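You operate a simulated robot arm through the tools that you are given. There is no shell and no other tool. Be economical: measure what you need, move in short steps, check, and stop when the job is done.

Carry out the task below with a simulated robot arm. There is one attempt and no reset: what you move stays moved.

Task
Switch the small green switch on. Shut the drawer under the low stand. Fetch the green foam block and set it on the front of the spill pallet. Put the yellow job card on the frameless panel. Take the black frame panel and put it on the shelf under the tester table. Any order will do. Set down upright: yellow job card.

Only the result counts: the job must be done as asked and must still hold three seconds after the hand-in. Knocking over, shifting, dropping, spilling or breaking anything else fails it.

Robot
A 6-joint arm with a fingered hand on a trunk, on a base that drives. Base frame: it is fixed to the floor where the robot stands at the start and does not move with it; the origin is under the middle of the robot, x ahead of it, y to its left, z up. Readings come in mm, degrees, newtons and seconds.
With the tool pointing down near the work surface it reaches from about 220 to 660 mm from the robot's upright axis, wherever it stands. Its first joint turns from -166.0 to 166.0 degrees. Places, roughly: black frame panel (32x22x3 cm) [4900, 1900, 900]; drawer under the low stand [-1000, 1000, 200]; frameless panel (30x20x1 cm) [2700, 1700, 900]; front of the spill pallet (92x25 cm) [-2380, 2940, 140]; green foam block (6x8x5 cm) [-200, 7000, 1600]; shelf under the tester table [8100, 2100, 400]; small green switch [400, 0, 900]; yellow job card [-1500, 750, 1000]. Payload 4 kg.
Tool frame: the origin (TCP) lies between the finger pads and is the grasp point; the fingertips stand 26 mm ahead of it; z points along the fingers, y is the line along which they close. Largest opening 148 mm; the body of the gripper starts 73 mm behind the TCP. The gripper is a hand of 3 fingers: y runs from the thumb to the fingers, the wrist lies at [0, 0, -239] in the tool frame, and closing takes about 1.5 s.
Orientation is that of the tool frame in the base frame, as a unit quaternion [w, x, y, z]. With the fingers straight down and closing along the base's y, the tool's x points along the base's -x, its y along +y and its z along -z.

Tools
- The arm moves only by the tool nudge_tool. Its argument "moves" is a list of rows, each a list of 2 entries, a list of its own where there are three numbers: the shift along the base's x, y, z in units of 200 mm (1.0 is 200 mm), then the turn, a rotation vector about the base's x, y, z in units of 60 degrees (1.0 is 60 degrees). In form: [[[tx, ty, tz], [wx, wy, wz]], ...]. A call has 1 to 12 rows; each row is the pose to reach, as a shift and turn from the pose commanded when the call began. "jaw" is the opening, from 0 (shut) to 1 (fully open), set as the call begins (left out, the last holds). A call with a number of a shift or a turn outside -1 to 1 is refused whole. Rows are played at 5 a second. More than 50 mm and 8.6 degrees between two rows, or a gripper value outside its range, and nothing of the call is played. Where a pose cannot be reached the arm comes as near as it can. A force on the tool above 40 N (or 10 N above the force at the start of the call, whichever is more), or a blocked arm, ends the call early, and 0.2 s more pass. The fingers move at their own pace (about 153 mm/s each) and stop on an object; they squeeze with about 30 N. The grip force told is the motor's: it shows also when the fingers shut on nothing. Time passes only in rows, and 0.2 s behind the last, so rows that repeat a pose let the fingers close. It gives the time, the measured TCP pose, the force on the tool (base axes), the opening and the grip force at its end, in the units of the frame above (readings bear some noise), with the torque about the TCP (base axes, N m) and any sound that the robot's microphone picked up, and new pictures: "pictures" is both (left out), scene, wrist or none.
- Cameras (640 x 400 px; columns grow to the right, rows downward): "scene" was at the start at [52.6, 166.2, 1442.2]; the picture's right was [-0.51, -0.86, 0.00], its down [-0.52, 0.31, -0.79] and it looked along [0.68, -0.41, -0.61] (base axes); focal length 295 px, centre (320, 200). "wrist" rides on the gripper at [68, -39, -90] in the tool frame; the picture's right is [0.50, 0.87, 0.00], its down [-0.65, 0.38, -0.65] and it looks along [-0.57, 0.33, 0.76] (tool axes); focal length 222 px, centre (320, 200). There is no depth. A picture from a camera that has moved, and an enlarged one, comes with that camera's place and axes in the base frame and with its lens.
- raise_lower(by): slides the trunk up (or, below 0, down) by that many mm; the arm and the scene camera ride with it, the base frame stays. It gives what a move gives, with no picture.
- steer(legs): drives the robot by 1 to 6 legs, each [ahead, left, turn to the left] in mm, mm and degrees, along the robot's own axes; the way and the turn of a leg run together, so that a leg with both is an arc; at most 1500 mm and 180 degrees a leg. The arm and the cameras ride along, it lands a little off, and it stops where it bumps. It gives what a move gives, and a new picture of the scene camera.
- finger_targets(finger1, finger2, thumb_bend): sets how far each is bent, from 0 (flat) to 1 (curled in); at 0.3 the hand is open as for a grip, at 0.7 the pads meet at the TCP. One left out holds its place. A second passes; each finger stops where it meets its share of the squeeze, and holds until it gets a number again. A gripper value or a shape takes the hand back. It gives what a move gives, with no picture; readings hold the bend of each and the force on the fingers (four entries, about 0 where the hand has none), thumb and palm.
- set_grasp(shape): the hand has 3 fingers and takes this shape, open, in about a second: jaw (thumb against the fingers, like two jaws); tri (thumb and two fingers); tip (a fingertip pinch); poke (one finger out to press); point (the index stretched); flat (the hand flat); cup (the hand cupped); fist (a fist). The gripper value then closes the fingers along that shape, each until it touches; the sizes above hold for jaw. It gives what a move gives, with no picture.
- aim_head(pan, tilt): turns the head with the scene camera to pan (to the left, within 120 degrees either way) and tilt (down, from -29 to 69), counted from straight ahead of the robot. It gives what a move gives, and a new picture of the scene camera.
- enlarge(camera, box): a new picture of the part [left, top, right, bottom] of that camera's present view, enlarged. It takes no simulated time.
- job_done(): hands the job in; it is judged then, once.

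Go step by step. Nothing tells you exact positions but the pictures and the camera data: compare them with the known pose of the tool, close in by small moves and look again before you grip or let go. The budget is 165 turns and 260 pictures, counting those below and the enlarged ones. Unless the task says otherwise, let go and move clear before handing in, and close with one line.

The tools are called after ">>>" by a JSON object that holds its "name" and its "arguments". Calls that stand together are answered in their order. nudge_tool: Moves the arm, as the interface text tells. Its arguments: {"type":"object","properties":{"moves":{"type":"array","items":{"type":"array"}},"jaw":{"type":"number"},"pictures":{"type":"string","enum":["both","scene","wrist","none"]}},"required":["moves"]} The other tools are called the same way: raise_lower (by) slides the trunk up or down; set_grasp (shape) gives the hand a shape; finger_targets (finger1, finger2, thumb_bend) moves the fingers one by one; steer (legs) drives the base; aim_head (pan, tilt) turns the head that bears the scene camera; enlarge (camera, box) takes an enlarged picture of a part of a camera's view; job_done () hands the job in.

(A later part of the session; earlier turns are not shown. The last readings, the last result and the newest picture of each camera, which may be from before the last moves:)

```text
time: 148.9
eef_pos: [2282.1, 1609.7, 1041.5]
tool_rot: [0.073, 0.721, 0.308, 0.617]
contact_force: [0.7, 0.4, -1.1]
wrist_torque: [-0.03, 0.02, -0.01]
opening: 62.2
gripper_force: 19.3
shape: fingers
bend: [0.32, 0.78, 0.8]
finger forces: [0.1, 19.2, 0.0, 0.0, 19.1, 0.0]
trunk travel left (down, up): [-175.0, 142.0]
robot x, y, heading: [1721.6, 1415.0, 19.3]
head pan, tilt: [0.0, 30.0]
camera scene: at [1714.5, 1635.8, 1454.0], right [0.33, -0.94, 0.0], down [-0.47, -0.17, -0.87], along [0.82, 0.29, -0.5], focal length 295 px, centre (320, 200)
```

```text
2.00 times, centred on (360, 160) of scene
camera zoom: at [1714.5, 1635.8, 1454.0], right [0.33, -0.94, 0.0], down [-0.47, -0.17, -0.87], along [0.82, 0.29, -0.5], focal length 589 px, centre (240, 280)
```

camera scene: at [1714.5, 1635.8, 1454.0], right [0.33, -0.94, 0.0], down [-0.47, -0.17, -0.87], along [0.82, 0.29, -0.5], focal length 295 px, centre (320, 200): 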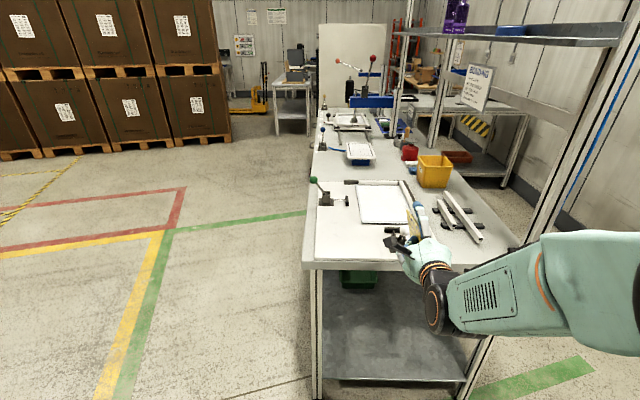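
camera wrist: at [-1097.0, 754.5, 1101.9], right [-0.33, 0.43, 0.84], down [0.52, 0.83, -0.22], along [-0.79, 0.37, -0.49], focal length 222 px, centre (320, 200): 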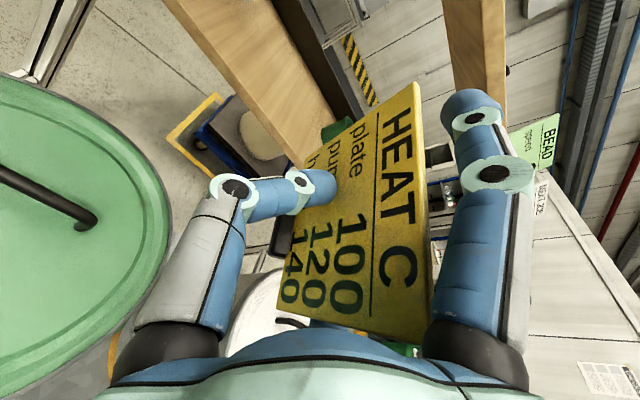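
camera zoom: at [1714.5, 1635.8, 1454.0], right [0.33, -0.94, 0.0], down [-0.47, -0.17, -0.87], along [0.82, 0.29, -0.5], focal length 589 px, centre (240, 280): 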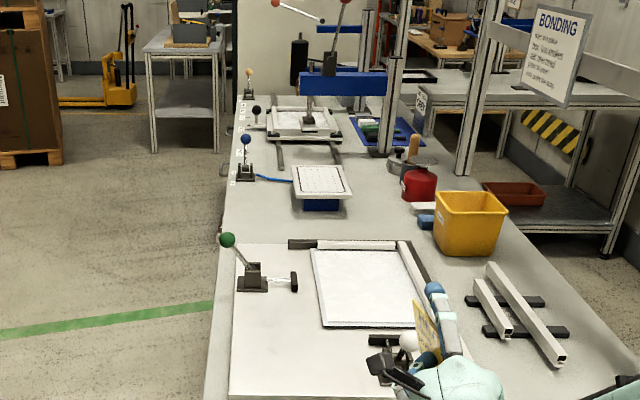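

The frameless panel lies at about (2694, 1727) with one toggle clamp at its near edge and one at its left. The clear corridor is from the table's near-left corner, so I raise the trunk and drive there, turning 33° right.

>>> {"name": "raise_lower", "arguments": {"by": 140}}

>>> {"name": "steer", "arguments": {"legs": [[0, 345, 0], [474, 0, 0], [0, 0, -32.8]]}}

>>> {"name": "aim_head", "arguments": {"pan": -15, "tilt": 42}}

```text
time: 150.6
eef_pos: [2281.4, 1608.9, 1182.4]
tool_rot: [0.073, 0.721, 0.31, 0.616]
contact_force: [-0.6, -0.6, -0.7]
wrist_torque: [0.02, 0.01, 0.02]
opening: 62.1
gripper_force: 18.8
shape: fingers
bend: [0.32, 0.78, 0.8]
finger forces: [0.0, 19.1, 0.0, 0.0, 19.2, 0.0]
trunk travel left (down, up): [-315.0, 2.0]
robot x, y, heading: [1718.4, 1415.8, 19.6]
head pan, tilt: [0.0, 30.0]
```

```text
time: 158.1
eef_pos: [2633.4, 1762.0, 1181.7]
tool_rot: [0.241, 0.778, 0.097, 0.572]
contact_force: [-0.5, -0.1, -0.9]
wrist_torque: [0.03, 0.0, -0.02]
opening: 62.2
gripper_force: 19.3
shape: fingers
bend: [0.32, 0.78, 0.8]
finger forces: [0.0, 19.2, 0.1, 0.0, 19.2, 0.1]
trunk travel left (down, up): [-315.0, 2.0]
robot x, y, heading: [2053.8, 1897.7, -12.7]
head pan, tilt: [0.0, 30.0]
camera scene: at [2156.4, 2089.2, 1596.2], right [-0.22, -0.98, 0.0], down [-0.49, 0.11, -0.87], along [0.85, -0.19, -0.5], focal length 295 px, centre (320, 200)
```

scene: 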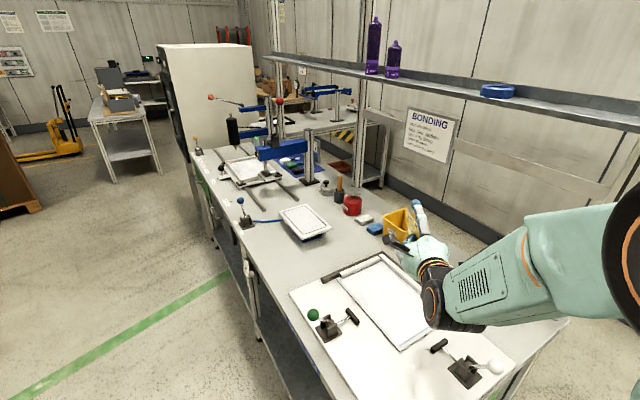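

```text
time: 158.9
eef_pos: [2633.1, 1762.7, 1181.6]
tool_rot: [0.24, 0.778, 0.097, 0.572]
contact_force: [-0.6, 0.1, -0.9]
wrist_torque: [-0.02, 0.03, 0.0]
opening: 62.5
gripper_force: 19.5
shape: fingers
bend: [0.32, 0.78, 0.8]
finger forces: [0.0, 19.1, 0.0, 0.0, 19.2, 0.0]
trunk travel left (down, up): [-315.0, 2.0]
robot x, y, heading: [2047.4, 1896.6, -12.6]
head pan, tilt: [-15.0, 42.0]
camera scene: at [2142.3, 2070.3, 1578.0], right [-0.46, -0.89, 0.0], down [-0.59, 0.31, -0.74], along [0.66, -0.34, -0.67], focal length 295 px, centre (320, 200)
```

scene: 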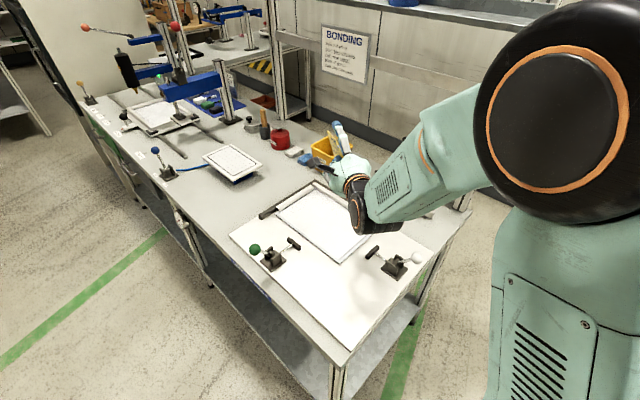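

Panel top is at z≈870 with its centre near (2738, 1730). I move over a spot at (2745, 1745), then lower the trunk 200 mm.

>>> {"name": "nudge_tool", "arguments": {"moves": [[[0.2, -0.03, 0], [0, 0, 0]], [[0.4, -0.06, 0], [0, 0, 0]], [[0.56, -0.085, 0], [0, 0, 0]]], "pictures": "none"}}

>>> {"name": "raise_lower", "arguments": {"by": -200}}

>>> {"name": "nudge_tool", "arguments": {"moves": [[[0, 0, 0], [0, 0, 0]]]}}

>>> {"name": "enlarge", "arguments": {"camera": "scene", "box": [220, 110, 460, 280]}}

```text
time: 159.7
eef_pos: [2745.7, 1746.7, 1180.9]
tool_rot: [0.241, 0.778, 0.097, 0.572]
contact_force: [0.2, 0.0, 0.5]
wrist_torque: [0.04, 0.02, -0.01]
opening: 62.0
gripper_force: 18.9
shape: fingers
bend: [0.32, 0.78, 0.8]
finger forces: [0.0, 19.2, 0.0, 0.0, 19.3, 0.0]
trunk travel left (down, up): [-315.0, 2.0]
robot x, y, heading: [2052.6, 1896.6, -12.2]
head pan, tilt: [-15.0, 42.0]
```

```text
time: 161.9
eef_pos: [2746.3, 1746.8, 983.0]
tool_rot: [0.24, 0.778, 0.098, 0.572]
contact_force: [0.3, 0.6, -1.2]
wrist_torque: [-0.02, 0.0, 0.01]
opening: 61.8
gripper_force: 18.3
shape: fingers
bend: [0.32, 0.78, 0.8]
finger forces: [0.0, 19.2, 0.0, 0.0, 19.2, 0.1]
trunk travel left (down, up): [-115.0, 202.0]
robot x, y, heading: [2055.5, 1894.5, -12.4]
head pan, tilt: [-15.0, 42.0]
```

```text
time: 162.3
eef_pos: [2745.9, 1746.2, 981.5]
tool_rot: [0.24, 0.778, 0.097, 0.572]
contact_force: [0.3, 0.0, -0.6]
wrist_torque: [0.03, 0.02, -0.01]
opening: 61.9
gripper_force: 19.7
shape: fingers
bend: [0.32, 0.78, 0.8]
finger forces: [0.1, 19.2, 0.0, 0.1, 19.2, 0.0]
trunk travel left (down, up): [-115.0, 202.0]
robot x, y, heading: [2054.3, 1897.8, -12.5]
head pan, tilt: [-15.0, 42.0]
camera scene: at [2163.5, 2065.5, 1375.4], right [-0.46, -0.89, 0.0], down [-0.59, 0.31, -0.74], along [0.66, -0.34, -0.67], focal length 295 px, centre (320, 200)
camera wrist: at [2688.5, 1832.9, 1041.8], right [0.06, -0.54, 0.84], down [-0.87, -0.44, -0.22], along [0.48, -0.72, -0.49], focal length 222 px, centre (320, 200)
```

scene: 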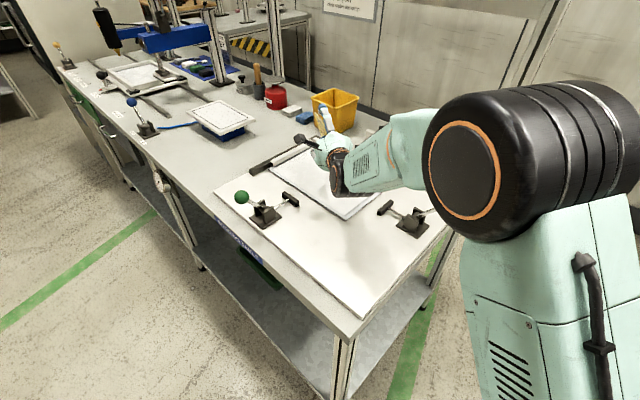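
wrist: 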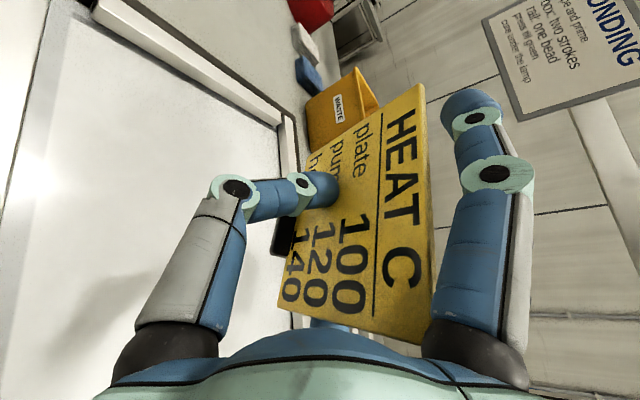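

```text
2.35 times, centred on (340, 195) of scene
camera zoom: at [2163.5, 2065.5, 1375.4], right [-0.46, -0.89, 0.0], down [-0.59, 0.31, -0.74], along [0.66, -0.34, -0.67], focal length 693 px, centre (273, 212)
```

zoom: 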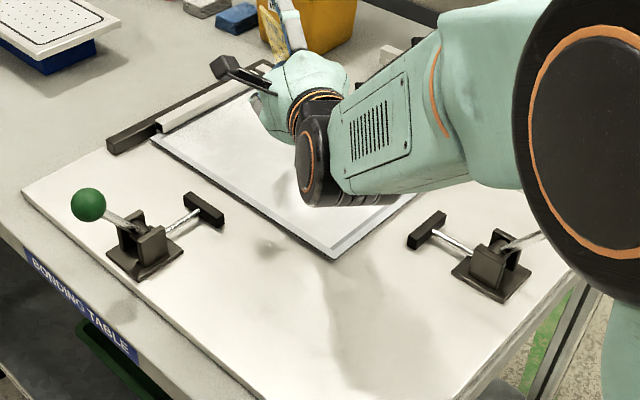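

Over the panel's middle. I descend in steps watching for contact.

>>> {"name": "nudge_tool", "arguments": {"moves": [[[0, 0, -0.1], [0, 0, 0]], [[0, 0, -0.18], [0, 0, 0]], [[0, 0, -0.23], [0, 0, 0]]]}}

>>> {"name": "enlarge", "arguments": {"camera": "wrist", "box": [160, 60, 480, 320]}}

```text
time: 163.1
eef_pos: [2745.6, 1745.6, 935.7]
tool_rot: [0.241, 0.778, 0.097, 0.572]
contact_force: [-0.2, 0.0, -0.6]
wrist_torque: [0.0, 0.04, 0.0]
opening: 61.7
gripper_force: 19.7
shape: fingers
bend: [0.32, 0.78, 0.8]
finger forces: [0.0, 19.2, 0.0, 0.1, 19.2, 0.0]
trunk travel left (down, up): [-115.0, 202.0]
robot x, y, heading: [2053.7, 1897.9, -12.7]
head pan, tilt: [-15.0, 42.0]
camera scene: at [2163.7, 2065.4, 1375.3], right [-0.46, -0.89, 0.0], down [-0.59, 0.31, -0.74], along [0.66, -0.34, -0.67], focal length 295 px, centre (320, 200)
camera wrist: at [2688.3, 1832.7, 995.1], right [0.06, -0.54, 0.84], down [-0.87, -0.44, -0.22], along [0.48, -0.72, -0.49], focal length 222 px, centre (320, 200)
```

scene: 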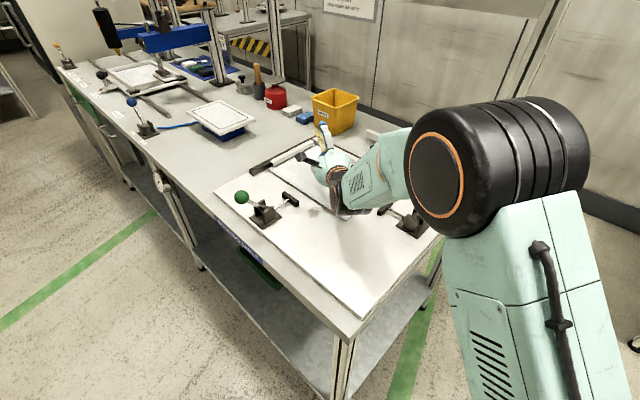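
wrist: 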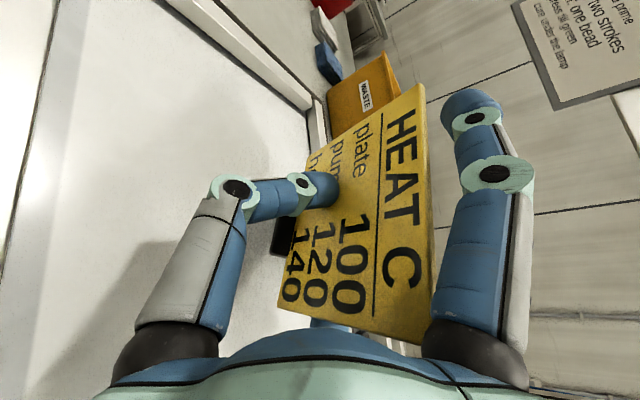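

```text
1.54 times, centred on (320, 190) of wrist
camera zoom: at [2688.3, 1832.7, 995.1], right [0.06, -0.54, 0.84], down [-0.87, -0.44, -0.22], along [0.48, -0.72, -0.49], focal length 342 px, centre (320, 215)
```

zoom: 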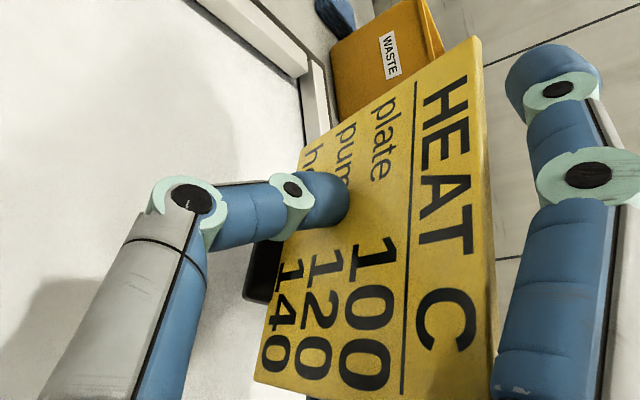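

>>> {"name": "nudge_tool", "arguments": {"moves": [[[0, 0, -0.02], [0, 0, 0]], [[0, 0, -0.04], [0, 0, 0]], [[0, 0, -0.05], [0, 0, 0]]], "pictures": "none"}}

>>> {"name": "enlarge", "arguments": {"camera": "scene", "box": [260, 100, 460, 250]}}

>>> {"name": "enlarge", "arguments": {"camera": "wrist", "box": [200, 130, 400, 330]}}

```text
time: 163.9
eef_pos: [2745.1, 1746.2, 926.1]
tool_rot: [0.24, 0.778, 0.098, 0.572]
contact_force: [0.1, -0.3, -0.2]
wrist_torque: [0.03, -0.03, -0.02]
opening: 61.9
gripper_force: 19.7
shape: fingers
bend: [0.32, 0.78, 0.8]
finger forces: [0.0, 19.3, 0.0, 0.0, 19.3, 0.0]
trunk travel left (down, up): [-115.0, 202.0]
robot x, y, heading: [2051.2, 1895.9, -12.6]
head pan, tilt: [-15.0, 42.0]
```

```text
2.67 times, centred on (360, 175) of scene
camera zoom: at [2163.6, 2065.5, 1375.3], right [-0.46, -0.89, 0.0], down [-0.59, 0.31, -0.74], along [0.66, -0.34, -0.67], focal length 786 px, centre (213, 267)
```

zoom: 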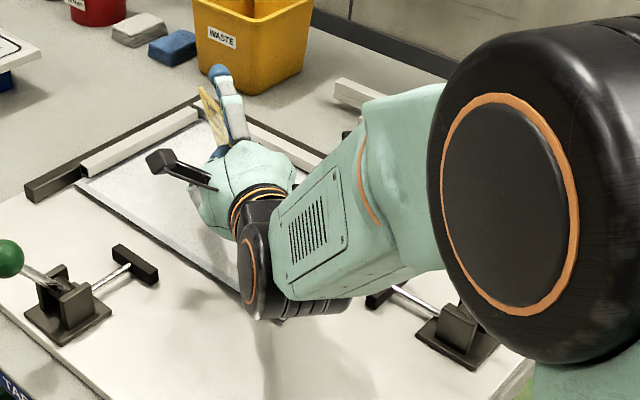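

```text
2.00 times, centred on (300, 230) of wrist
camera zoom: at [2688.3, 1833.3, 985.8], right [0.06, -0.54, 0.84], down [-0.87, -0.44, -0.22], along [0.48, -0.72, -0.49], focal length 444 px, centre (360, 140)
```

zoom: 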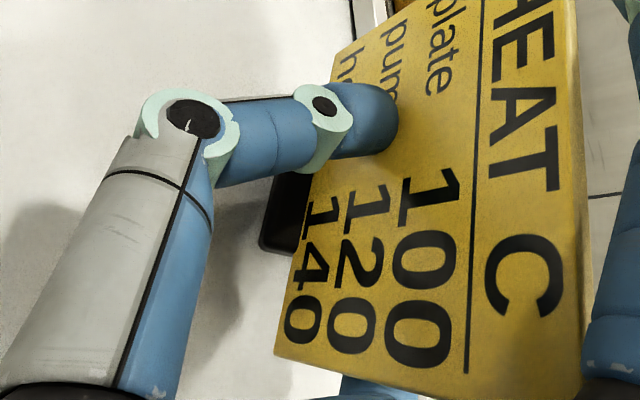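

>>> {"name": "nudge_tool", "arguments": {"moves": [[[0, 0, -0.01], [0, 0, 0]], [[0, 0, -0.02], [0, 0, 0]], [[0, 0, -0.02], [0, 0, 0]]], "pictures": "none"}}

>>> {"name": "nudge_tool", "arguments": {"moves": [[[0, 0, -0.01], [0, 0, 0]], [[0, 0, -0.015], [0, 0, 0]], [[0, 0, -0.015], [0, 0, 0]]], "pictures": "none"}}

>>> {"name": "enlarge", "arguments": {"camera": "wrist", "box": [200, 130, 400, 330]}}

```text
time: 164.7
eef_pos: [2746.7, 1745.9, 923.2]
tool_rot: [0.241, 0.778, 0.098, 0.573]
contact_force: [-0.5, -0.2, 0.1]
wrist_torque: [0.0, 0.01, 0.01]
opening: 61.8
gripper_force: 19.6
shape: fingers
bend: [0.32, 0.78, 0.8]
finger forces: [0.0, 19.4, 0.1, 0.0, 18.8, 0.1]
trunk travel left (down, up): [-115.0, 202.0]
robot x, y, heading: [2054.2, 1894.8, -12.6]
head pan, tilt: [-15.0, 42.0]
```

```text
time: 165.5
eef_pos: [2747.2, 1745.4, 920.3]
tool_rot: [0.24, 0.777, 0.098, 0.573]
contact_force: [1.7, 0.6, 6.5]
wrist_torque: [-0.11, 0.06, 0.02]
opening: 61.9
gripper_force: 19.4
shape: fingers
bend: [0.32, 0.78, 0.8]
finger forces: [0.1, 19.9, 0.1, 0.1, 17.9, 0.1]
trunk travel left (down, up): [-115.0, 202.0]
robot x, y, heading: [2053.0, 1895.7, -12.4]
head pan, tilt: [-15.0, 42.0]
```

```text
2.00 times, centred on (300, 230) of wrist
camera zoom: at [2688.5, 1833.1, 979.3], right [0.06, -0.54, 0.84], down [-0.87, -0.44, -0.22], along [0.49, -0.72, -0.49], focal length 444 px, centre (360, 140)
```

zoom: 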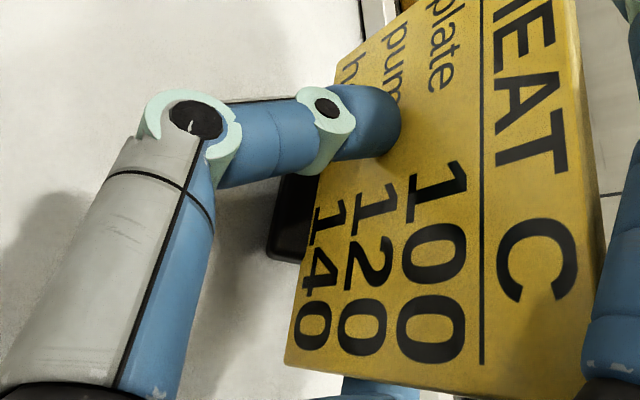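

The foot has touched the panel (6.5 N). I release gently.

>>> {"name": "finger_targets", "arguments": {"finger2": 0.74, "thumb_bend": 0.74}}

>>> {"name": "finger_targets", "arguments": {"finger2": 0.66, "thumb_bend": 0.66}}

>>> {"name": "nudge_tool", "arguments": {"moves": [[[0, 0, 0], [0, 0, 0]]]}}

```text
time: 166.5
eef_pos: [2745.0, 1745.6, 920.7]
tool_rot: [0.241, 0.777, 0.097, 0.573]
contact_force: [-1.1, -2.4, 11.5]
wrist_torque: [-0.32, 0.25, 0.03]
opening: 65.1
gripper_force: 11.2
shape: fingers
bend: [0.32, 0.73, 0.74]
finger forces: [5.1, 12.7, 0.0, 0.0, 4.0, 0.0]
trunk travel left (down, up): [-115.0, 202.0]
robot x, y, heading: [2055.3, 1895.3, -12.6]
head pan, tilt: [-15.0, 42.0]
```

```text
time: 167.5
eef_pos: [2744.4, 1745.9, 920.7]
tool_rot: [0.241, 0.778, 0.097, 0.572]
contact_force: [-1.6, -1.6, 11.1]
wrist_torque: [-0.26, 0.31, -0.03]
opening: 72.0
gripper_force: 7.0
shape: fingers
bend: [0.32, 0.66, 0.66]
finger forces: [6.9, 6.3, 0.0, 0.0, 0.0, 0.0]
trunk travel left (down, up): [-115.0, 202.0]
robot x, y, heading: [2052.2, 1895.9, -12.7]
head pan, tilt: [-15.0, 42.0]
```

```text
time: 167.9
eef_pos: [2744.7, 1745.6, 920.9]
tool_rot: [0.24, 0.778, 0.098, 0.572]
contact_force: [-1.6, -1.1, 11.2]
wrist_torque: [-0.27, 0.3, 0.02]
opening: 72.0
gripper_force: 6.7
shape: fingers
bend: [0.32, 0.66, 0.66]
finger forces: [6.8, 6.3, 0.1, 0.0, 0.0, 0.1]
trunk travel left (down, up): [-115.0, 202.0]
robot x, y, heading: [2053.4, 1897.5, -12.8]
head pan, tilt: [-15.0, 42.0]
camera scene: at [2162.2, 2065.6, 1375.5], right [-0.46, -0.89, 0.0], down [-0.59, 0.31, -0.74], along [0.66, -0.34, -0.67], focal length 295 px, centre (320, 200)
camera wrist: at [2687.9, 1833.0, 979.4], right [0.06, -0.54, 0.84], down [-0.87, -0.44, -0.22], along [0.49, -0.72, -0.49], focal length 222 px, centre (320, 200)
```

scene: 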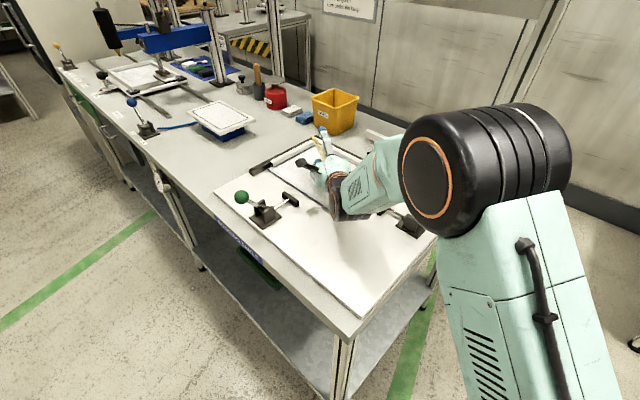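
wrist: 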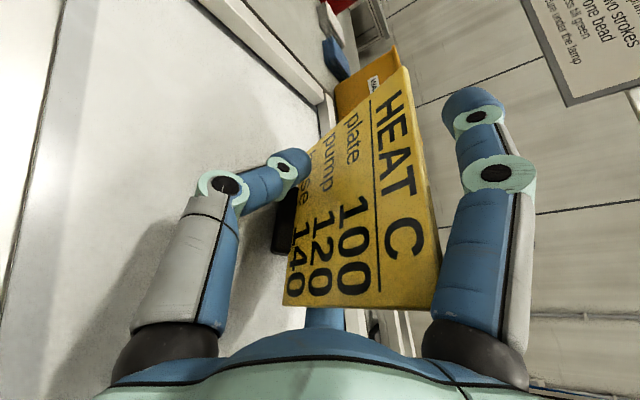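

The card now leans on finger 2 and touches finger 1 near the palm. I open the fingers wider so it can settle on its foot.

>>> {"name": "finger_targets", "arguments": {"finger1": 0.25, "finger2": 0.6, "thumb_bend": 0.6}}

>>> {"name": "nudge_tool", "arguments": {"moves": [[[0, 0, 0.01], [0, 0, 0]], [[0, 0, 0.015], [0, 0, 0]]]}}

>>> {"name": "enlarge", "arguments": {"camera": "scene", "box": [260, 110, 380, 210]}}

```text
time: 168.9
eef_pos: [2745.5, 1745.9, 920.0]
tool_rot: [0.24, 0.778, 0.098, 0.573]
contact_force: [-0.8, -0.6, 6.8]
wrist_torque: [-0.08, 0.18, 0.01]
opening: 88.7
gripper_force: 4.0
shape: fingers
bend: [0.25, 0.62, 0.6]
finger forces: [2.6, 6.0, 0.1, 0.1, 0.1, 0.0]
trunk travel left (down, up): [-115.0, 202.0]
robot x, y, heading: [2053.7, 1897.3, -12.2]
head pan, tilt: [-15.0, 42.0]
```

```text
time: 169.5
eef_pos: [2747.1, 1745.0, 921.3]
tool_rot: [0.239, 0.778, 0.098, 0.572]
contact_force: [0.7, 1.0, 2.2]
wrist_torque: [-0.08, 0.08, -0.01]
opening: 88.6
gripper_force: 2.2
shape: fingers
bend: [0.25, 0.61, 0.6]
finger forces: [0.3, 3.3, 0.0, 0.0, 0.0, 0.1]
trunk travel left (down, up): [-115.0, 202.0]
robot x, y, heading: [2052.8, 1898.8, -12.4]
head pan, tilt: [-15.0, 42.0]
camera scene: at [2163.4, 2065.5, 1375.3], right [-0.46, -0.89, 0.0], down [-0.59, 0.31, -0.74], along [0.66, -0.34, -0.67], focal length 295 px, centre (320, 200)
camera wrist: at [2689.4, 1832.6, 981.0], right [0.06, -0.54, 0.84], down [-0.87, -0.44, -0.22], along [0.48, -0.72, -0.49], focal length 222 px, centre (320, 200)
```

scene: 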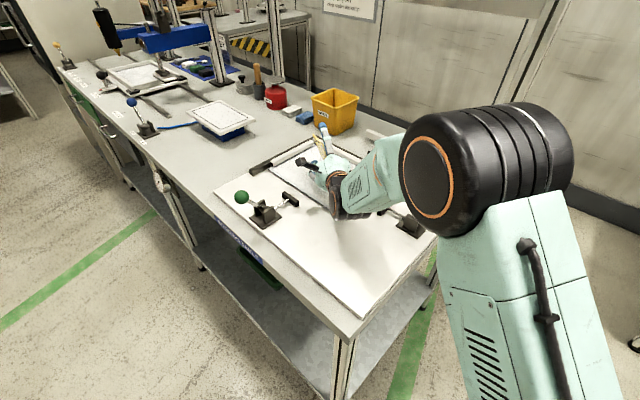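
wrist: 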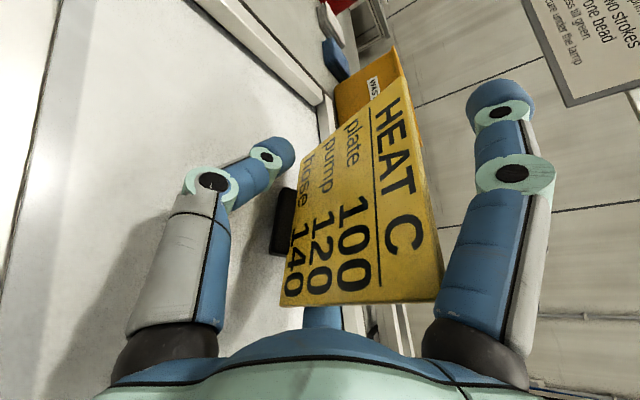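

```text
4.00 times, centred on (320, 160) of scene
camera zoom: at [2163.4, 2065.5, 1375.3], right [-0.46, -0.89, 0.0], down [-0.59, 0.31, -0.74], along [0.66, -0.34, -0.67], focal length 1178 px, centre (320, 360)
```

zoom: 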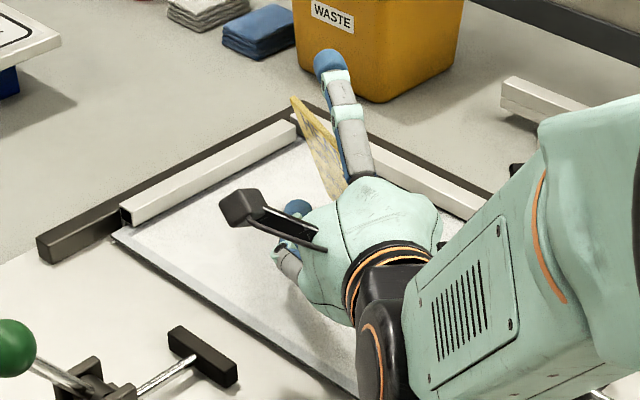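

>>> {"name": "finger_targets", "arguments": {"finger2": 0.55, "thumb_bend": 0.55}}

>>> {"name": "finger_targets", "arguments": {"finger2": 0.5, "thumb_bend": 0.5}}

>>> {"name": "enlarge", "arguments": {"camera": "wrist", "box": [160, 60, 480, 320]}}

>>> {"name": "enlarge", "arguments": {"camera": "scene", "box": [260, 110, 380, 210]}}

```text
time: 170.5
eef_pos: [2746.3, 1746.0, 922.6]
tool_rot: [0.241, 0.778, 0.097, 0.572]
contact_force: [-0.3, -0.7, -0.2]
wrist_torque: [-0.01, 0.01, 0.01]
opening: 95.1
gripper_force: 0.6
shape: fingers
bend: [0.25, 0.55, 0.55]
finger forces: [0.0, 0.1, 0.1, 0.0, 0.0, 0.0]
trunk travel left (down, up): [-115.0, 202.0]
robot x, y, heading: [2053.7, 1895.0, -12.6]
head pan, tilt: [-15.0, 42.0]
```

```text
time: 171.5
eef_pos: [2746.3, 1745.4, 922.2]
tool_rot: [0.241, 0.778, 0.097, 0.572]
contact_force: [-0.9, 1.1, 0.3]
wrist_torque: [0.02, -0.01, -0.01]
opening: 102.1
gripper_force: 0.2
shape: fingers
bend: [0.25, 0.5, 0.5]
finger forces: [0.0, 0.0, 0.1, 0.0, 0.1, 0.0]
trunk travel left (down, up): [-115.0, 202.0]
robot x, y, heading: [2053.4, 1897.0, -12.5]
head pan, tilt: [-15.0, 42.0]
```

```text
1.54 times, centred on (320, 190) of wrist
camera zoom: at [2689.5, 1832.7, 981.4], right [0.06, -0.54, 0.84], down [-0.87, -0.44, -0.22], along [0.48, -0.72, -0.49], focal length 342 px, centre (320, 215)
```

zoom: 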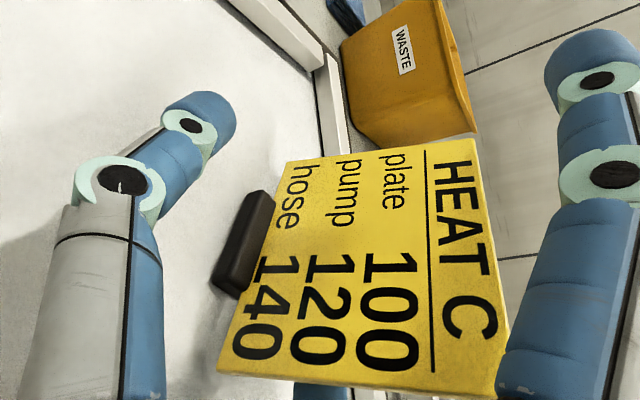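

```text
4.00 times, centred on (320, 160) of scene
camera zoom: at [2163.5, 2065.5, 1375.4], right [-0.46, -0.89, 0.0], down [-0.59, 0.31, -0.74], along [0.66, -0.34, -0.67], focal length 1178 px, centre (320, 360)
```

zoom: 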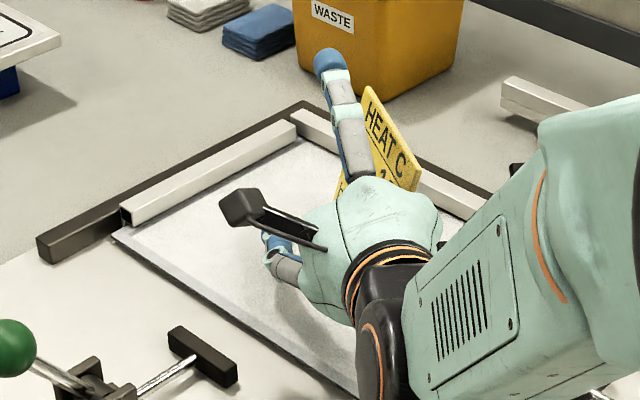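

The card stands free, leaning as it did on its own foot, with no finger forces. I withdraw straight back along the hand's axis.

>>> {"name": "nudge_tool", "arguments": {"moves": [[[-0.1, 0.028, 0], [0, 0, 0]], [[-0.2, 0.056, 0], [0, 0, 0]], [[-0.35, 0.098, 0], [0, 0, 0]], [[-0.5, 0.14, 0], [0, 0, 0]], [[-0.65, 0.183, 0.02], [0, 0, 0]], [[-0.8, 0.225, 0.1], [0, 0, 0]], [[-0.9, 0.253, 0.25], [0, 0, 0]], [[-0.95, 0.267, 0.45], [0, 0, 0]], [[-0.95, 0.267, 0.65], [0, 0, 0]]]}}

>>> {"name": "enlarge", "arguments": {"camera": "scene", "box": [260, 110, 420, 230]}}

```text
time: 173.5
eef_pos: [2551.1, 1799.0, 1052.3]
tool_rot: [0.24, 0.778, 0.098, 0.572]
contact_force: [-0.1, 0.0, 0.1]
wrist_torque: [0.01, 0.02, 0.02]
opening: 102.2
gripper_force: 0.1
shape: fingers
bend: [0.25, 0.5, 0.5]
finger forces: [0.0, 0.0, 0.1, 0.0, 0.1, 0.0]
trunk travel left (down, up): [-115.0, 202.0]
robot x, y, heading: [2053.1, 1894.5, -12.6]
head pan, tilt: [-15.0, 42.0]
camera scene: at [2163.0, 2065.5, 1375.4], right [-0.46, -0.89, 0.0], down [-0.59, 0.31, -0.74], along [0.66, -0.34, -0.67], focal length 295 px, centre (320, 200)
camera wrist: at [2495.1, 1885.6, 1111.9], right [0.06, -0.54, 0.84], down [-0.87, -0.44, -0.22], along [0.48, -0.72, -0.49], focal length 222 px, centre (320, 200)
```

scene: 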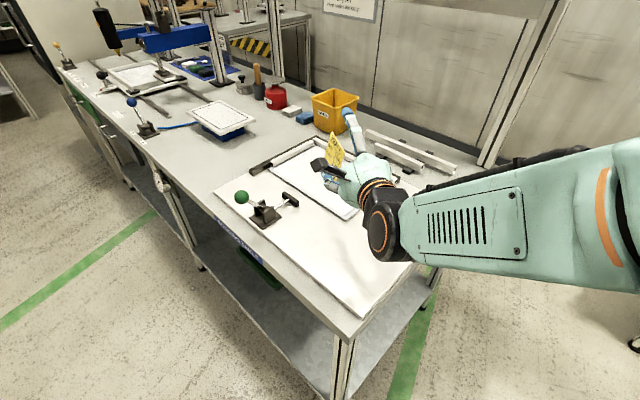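
wrist: 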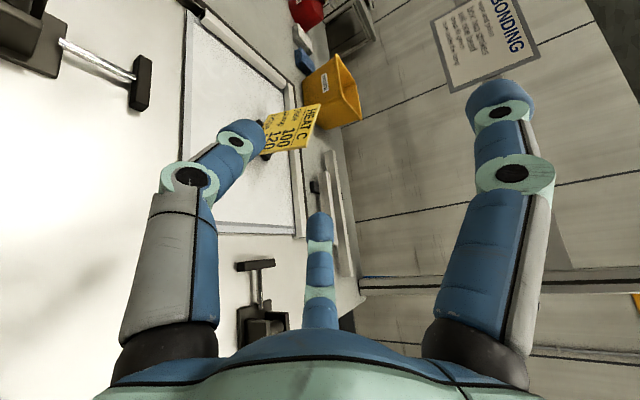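

```text
3.33 times, centred on (340, 170) of scene
camera zoom: at [2163.0, 2065.5, 1375.4], right [-0.46, -0.89, 0.0], down [-0.59, 0.31, -0.74], along [0.66, -0.34, -0.67], focal length 982 px, centre (253, 300)
```

zoom: 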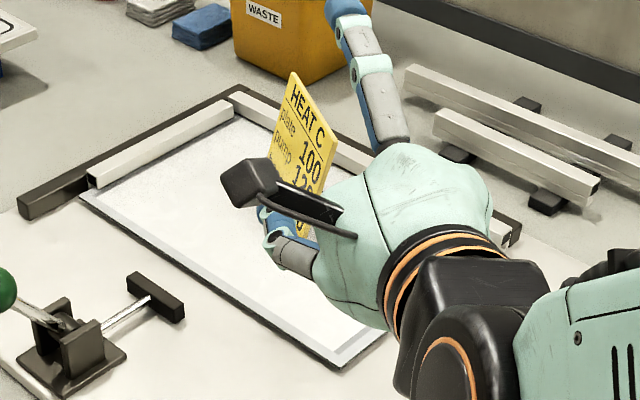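

The card stands on the panel. I raise up, move off left of the table and turn to face down the aisle.

>>> {"name": "raise_lower", "arguments": {"by": 150}}

>>> {"name": "steer", "arguments": {"legs": [[-250, 300, 0], [0, 0, 31]]}}

>>> {"name": "aim_head", "arguments": {"pan": -10, "tilt": 12}}

```text
time: 175.2
eef_pos: [2554.8, 1798.9, 1202.7]
tool_rot: [0.241, 0.778, 0.097, 0.572]
contact_force: [-0.4, -0.3, -1.1]
wrist_torque: [0.02, -0.02, -0.02]
opening: 102.1
gripper_force: 0.1
shape: fingers
bend: [0.25, 0.5, 0.5]
finger forces: [0.0, 0.0, 0.1, 0.0, 0.1, 0.1]
trunk travel left (down, up): [-265.0, 52.0]
robot x, y, heading: [2051.7, 1897.0, -12.5]
head pan, tilt: [-15.0, 42.0]
```

```text
time: 179.9
eef_pos: [2361.3, 2409.3, 1201.8]
tool_rot: [0.082, 0.725, 0.297, 0.615]
contact_force: [-0.6, 0.2, -0.4]
wrist_torque: [0.02, -0.04, 0.02]
opening: 102.0
gripper_force: 0.0
shape: fingers
bend: [0.25, 0.5, 0.5]
finger forces: [0.0, 0.1, 0.0, 0.0, 0.0, 0.1]
trunk travel left (down, up): [-265.0, 52.0]
robot x, y, heading: [1878.0, 2241.0, 18.0]
head pan, tilt: [-15.0, 42.0]
camera scene: at [1871.7, 2435.5, 1525.6], right [0.05, -1.0, 0.0], down [-0.67, -0.03, -0.74], along [0.74, 0.04, -0.67], focal length 295 px, centre (320, 200)
```

scene: 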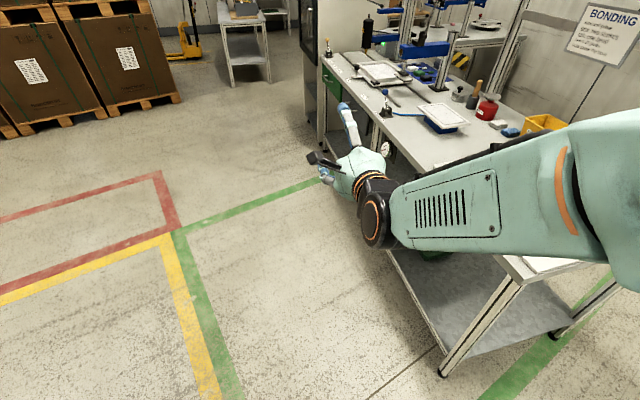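

```text
time: 180.8
eef_pos: [2360.0, 2409.7, 1201.4]
tool_rot: [0.082, 0.725, 0.298, 0.615]
contact_force: [0.3, 0.3, 0.3]
wrist_torque: [-0.04, 0.01, 0.04]
opening: 102.2
gripper_force: 0.0
shape: fingers
bend: [0.25, 0.5, 0.5]
finger forces: [0.0, 0.0, 0.1, 0.0, 0.0, 0.1]
trunk travel left (down, up): [-265.0, 52.0]
robot x, y, heading: [1883.0, 2241.7, 17.6]
head pan, tilt: [-10.0, 12.0]
camera scene: at [1880.6, 2444.1, 1572.9], right [0.14, -0.99, 0.0], down [-0.21, -0.03, -0.98], along [0.97, 0.13, -0.21], focal length 295 px, centre (320, 200)
```

scene: 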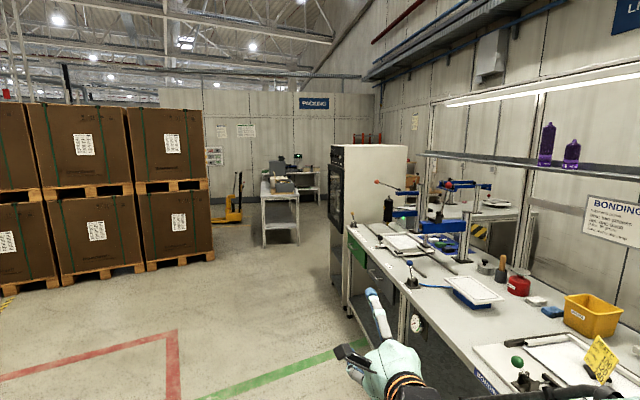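

>>> {"name": "enlarge", "arguments": {"camera": "scene", "box": [360, 130, 560, 260]}}

```text
3.08 times, centred on (460, 195) of scene
camera zoom: at [1880.6, 2444.1, 1572.9], right [0.14, -0.99, 0.0], down [-0.21, -0.03, -0.98], along [0.97, 0.13, -0.21], focal length 906 px, centre (-111, 215)
```

zoom: 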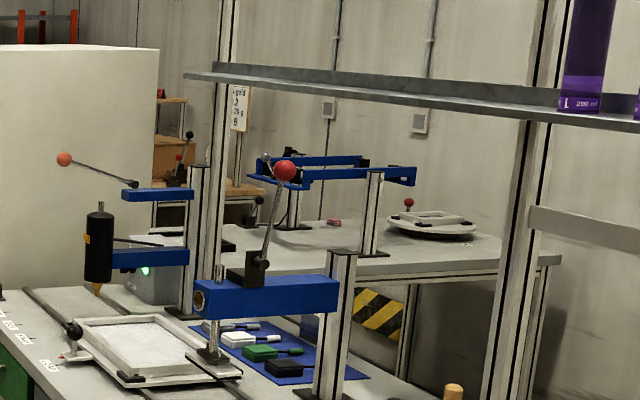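

The black frame panel is on the far bench along the wall, beyond the bonding table. I reach it via the aisle on the right, so I drive round the table's near end.

>>> {"name": "steer", "arguments": {"legs": [[-100, -760, 0], [0, -760, 0]]}}

>>> {"name": "aim_head", "arguments": {"pan": 0, "tilt": 20}}

```text
time: 191.3
eef_pos: [2603.0, 1336.6, 1200.8]
tool_rot: [0.075, 0.722, 0.309, 0.615]
contact_force: [-11.2, 22.3, -0.1]
wrist_torque: [0.34, 0.21, -0.94]
opening: 102.4
gripper_force: 11.7
shape: fingers
bend: [0.25, 0.68, 0.5]
finger forces: [0.0, 24.4, 0.1, 0.1, 0.0, 0.0]
trunk travel left (down, up): [-265.0, 52.0]
robot x, y, heading: [2125.8, 1153.6, 18.5]
head pan, tilt: [-10.0, 12.0]
stopped in leg 2: the force on the tool passed its limit at 63 N (the readings are from after the stop); the commanded pose is now the measured one
camera scene: at [2124.6, 1361.4, 1572.5], right [0.15, -0.99, 0.0], down [-0.2, -0.03, -0.98], along [0.97, 0.14, -0.21], focal length 295 px, centre (320, 200)
```

scene: 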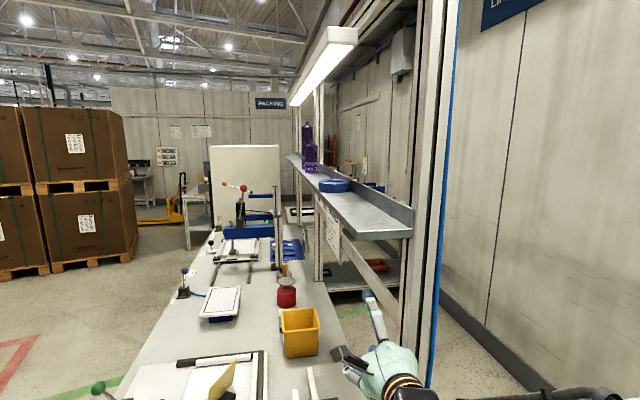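

```text
time: 192.1
eef_pos: [2602.5, 1336.0, 1202.0]
tool_rot: [0.076, 0.722, 0.308, 0.615]
contact_force: [-14.0, 28.7, -0.1]
wrist_torque: [0.48, 0.3, -1.3]
opening: 102.3
gripper_force: 15.5
shape: fingers
bend: [0.25, 0.69, 0.5]
finger forces: [0.0, 31.2, 0.1, 0.1, 0.1, 0.0]
trunk travel left (down, up): [-265.0, 52.0]
robot x, y, heading: [2128.1, 1151.5, 18.8]
head pan, tilt: [0.0, 20.0]
camera scene: at [2120.5, 1378.2, 1559.2], right [0.32, -0.95, 0.0], down [-0.32, -0.11, -0.94], along [0.89, 0.3, -0.34], focal length 295 px, centre (320, 200)
```

scene: 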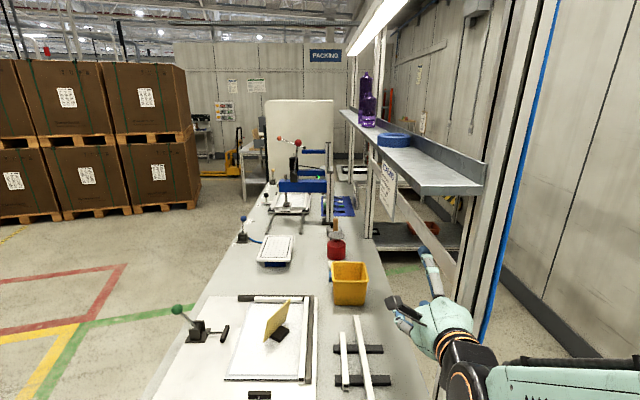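

My hand touched the table's corner post. I back off left and rearward at once, then fold the hand downward.

>>> {"name": "steer", "arguments": {"legs": [[0, 120, 0], [-100, 0, 0]]}}

>>> {"name": "nudge_tool", "arguments": {"moves": [[[-0.05, -0.02, 0], [-0.042, 0.126, 0]], [[-0.1, -0.03, 0], [-0.085, 0.253, 0]], [[-0.15, -0.05, 0], [-0.127, 0.379, 0]], [[-0.2, -0.07, 0], [-0.17, 0.506, 0]], [[-0.25, -0.08, 0], [-0.212, 0.632, 0]]], "pictures": "none"}}

>>> {"name": "nudge_tool", "arguments": {"moves": [[[-0.05, -0.02, 0], [-0.042, 0.126, 0]], [[-0.1, -0.03, 0], [-0.085, 0.253, 0]], [[-0.15, -0.05, 0], [-0.127, 0.379, 0]], [[-0.2, -0.07, 0], [-0.17, 0.506, 0]], [[-0.25, -0.08, 0], [-0.204, 0.61, 0]]], "jaw": 0.5, "pictures": "scene"}}

```text
time: 194.5
eef_pos: [2471.6, 1412.3, 1201.8]
tool_rot: [0.075, 0.723, 0.306, 0.615]
contact_force: [0.0, 0.0, -0.1]
wrist_torque: [-0.04, 0.0, -0.04]
opening: 102.2
gripper_force: 0.1
shape: fingers
bend: [0.25, 0.5, 0.5]
finger forces: [0.1, 0.1, 0.1, 0.0, 0.1, 0.1]
trunk travel left (down, up): [-265.0, 52.0]
robot x, y, heading: [1993.7, 1234.3, 18.4]
head pan, tilt: [0.0, 20.0]
camera scene: at [1989.4, 1453.7, 1560.0], right [0.31, -0.95, 0.0], down [-0.32, -0.11, -0.94], along [0.89, 0.3, -0.34], focal length 295 px, centre (320, 200)
```

scene: 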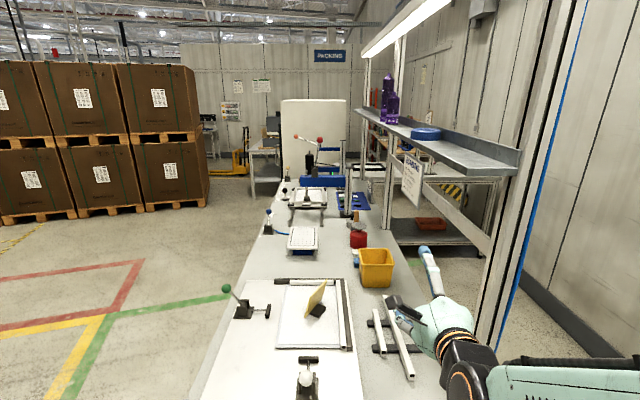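

```text
time: 195.7
eef_pos: [2420.7, 1404.8, 1198.6]
tool_rot: [0.057, 0.87, 0.378, 0.311]
contact_force: [-0.7, 0.3, 0.6]
wrist_torque: [0.0, -0.04, -0.02]
opening: 101.9
gripper_force: 0.0
shape: fingers
bend: [0.25, 0.5, 0.5]
finger forces: [0.0, 0.0, 0.0, 0.0, 0.0, 0.1]
out of reach, approached as far as the arm can: row 3, 4, 5
trunk travel left (down, up): [-265.0, 52.0]
robot x, y, heading: [1996.4, 1232.4, 18.6]
head pan, tilt: [0.0, 20.0]
```

```text
time: 196.9
eef_pos: [2353.3, 1400.7, 1179.5]
tool_rot: [0.116, 0.907, 0.405, 0.003]
contact_force: [-0.1, -0.2, -0.1]
wrist_torque: [-0.04, 0.03, -0.05]
opening: 74.0
gripper_force: 0.1
shape: jaw
bend: [0.36, 0.36, 0.7]
finger forces: [0.0, 0.0, 0.1, 0.0, 0.0, 0.1]
out of reach, approached as far as the arm can: row 1, 2, 3, 4, 5
trunk travel left (down, up): [-265.0, 52.0]
robot x, y, heading: [1995.9, 1234.5, 18.3]
head pan, tilt: [0.0, 20.0]
camera scene: at [1991.0, 1453.9, 1560.0], right [0.31, -0.95, 0.0], down [-0.33, -0.11, -0.94], along [0.89, 0.3, -0.34], focal length 295 px, centre (320, 200)
```

scene: 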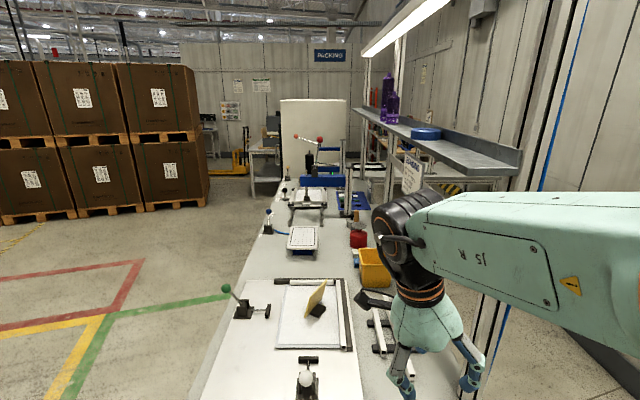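

I now drive right, around the post with good clearance, into the right-hand aisle.

>>> {"name": "steer", "arguments": {"legs": [[80, -320, 0], [170, -260, 0], [500, 0, 0]]}}

>>> {"name": "aim_head", "arguments": {"pan": 5, "tilt": 18}}

```text
time: 205.3
eef_pos: [3234.2, 1070.0, 1180.3]
tool_rot: [0.118, 0.909, 0.4, 0.005]
contact_force: [0.1, -0.1, -0.3]
wrist_torque: [0.03, 0.02, 0.0]
opening: 74.2
gripper_force: 0.1
shape: jaw
bend: [0.36, 0.36, 0.7]
finger forces: [0.0, 0.1, 0.0, 0.0, 0.0, 0.0]
trunk travel left (down, up): [-265.0, 52.0]
robot x, y, heading: [2873.4, 907.8, 17.4]
head pan, tilt: [0.0, 20.0]
camera scene: at [2872.5, 1128.1, 1559.9], right [0.3, -0.95, 0.0], down [-0.33, -0.1, -0.94], along [0.9, 0.29, -0.34], focal length 295 px, centre (320, 200)
```

scene: 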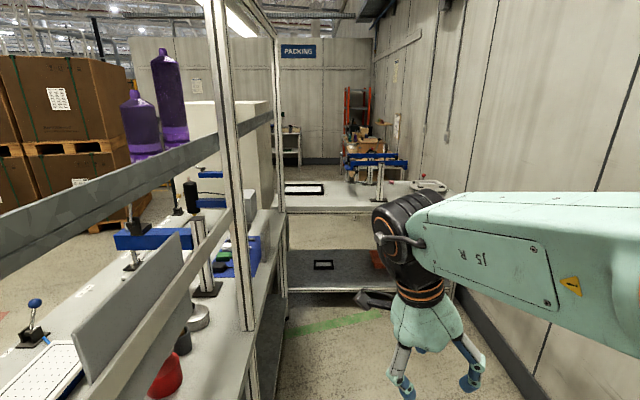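

```text
time: 205.9
eef_pos: [3233.7, 1070.4, 1179.6]
tool_rot: [0.118, 0.909, 0.401, 0.004]
contact_force: [0.6, 0.5, -0.3]
wrist_torque: [-0.02, 0.03, 0.03]
opening: 74.2
gripper_force: 0.1
shape: jaw
bend: [0.36, 0.36, 0.7]
finger forces: [0.0, 0.1, 0.0, 0.1, 0.1, 0.0]
trunk travel left (down, up): [-265.0, 52.0]
robot x, y, heading: [2872.9, 907.5, 17.8]
head pan, tilt: [5.0, 18.0]
camera scene: at [2869.5, 1135.6, 1563.2], right [0.39, -0.92, 0.0], down [-0.29, -0.12, -0.95], along [0.88, 0.37, -0.31], focal length 295 px, centre (320, 200)
```

scene: 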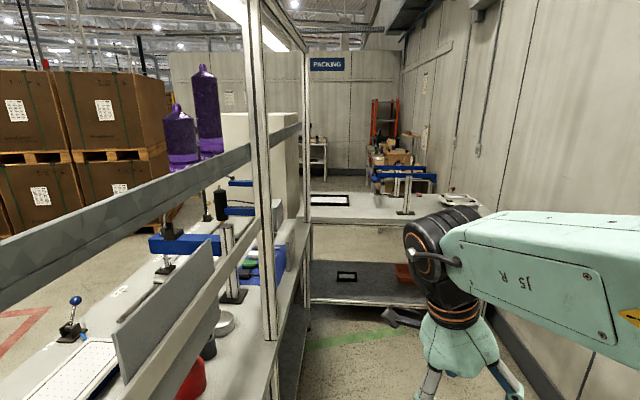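

The black-framed panel lies on the far bench near (4857, 1890). I drive closer.

>>> {"name": "steer", "arguments": {"legs": [[1250, 40, 0]]}}

>>> {"name": "aim_head", "arguments": {"pan": 15, "tilt": 35}}

```text
time: 212.3
eef_pos: [4437.2, 1472.0, 1180.5]
tool_rot: [0.118, 0.913, 0.39, 0.003]
contact_force: [-0.1, 0.1, -0.4]
wrist_torque: [-0.04, 0.0, 0.03]
opening: 74.1
gripper_force: 0.1
shape: jaw
bend: [0.36, 0.36, 0.7]
finger forces: [0.0, 0.0, 0.0, 0.0, 0.0, 0.1]
trunk travel left (down, up): [-265.0, 52.0]
robot x, y, heading: [4075.2, 1316.6, 16.3]
head pan, tilt: [5.0, 18.0]
camera scene: at [4075.2, 1545.5, 1563.2], right [0.37, -0.93, 0.0], down [-0.29, -0.11, -0.95], along [0.89, 0.35, -0.31], focal length 295 px, centre (320, 200)
```

scene: 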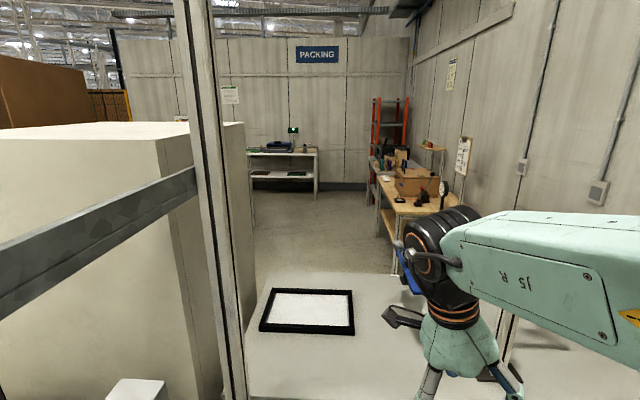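

```text
time: 213.1
eef_pos: [4438.4, 1471.8, 1180.5]
tool_rot: [0.117, 0.913, 0.39, 0.002]
contact_force: [-0.9, -0.3, -0.6]
wrist_torque: [-0.03, -0.02, -0.03]
opening: 74.0
gripper_force: 0.0
shape: jaw
bend: [0.36, 0.36, 0.7]
finger forces: [0.0, 0.1, 0.0, 0.0, 0.1, 0.1]
trunk travel left (down, up): [-265.0, 52.0]
robot x, y, heading: [4070.8, 1318.5, 16.4]
head pan, tilt: [15.0, 35.0]
camera scene: at [4063.3, 1557.2, 1536.2], right [0.52, -0.85, 0.0], down [-0.49, -0.3, -0.82], along [0.7, 0.43, -0.57], focal length 295 px, centre (320, 200)
```

scene: 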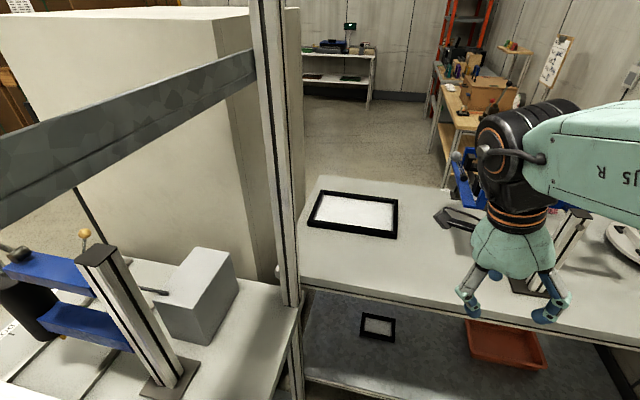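

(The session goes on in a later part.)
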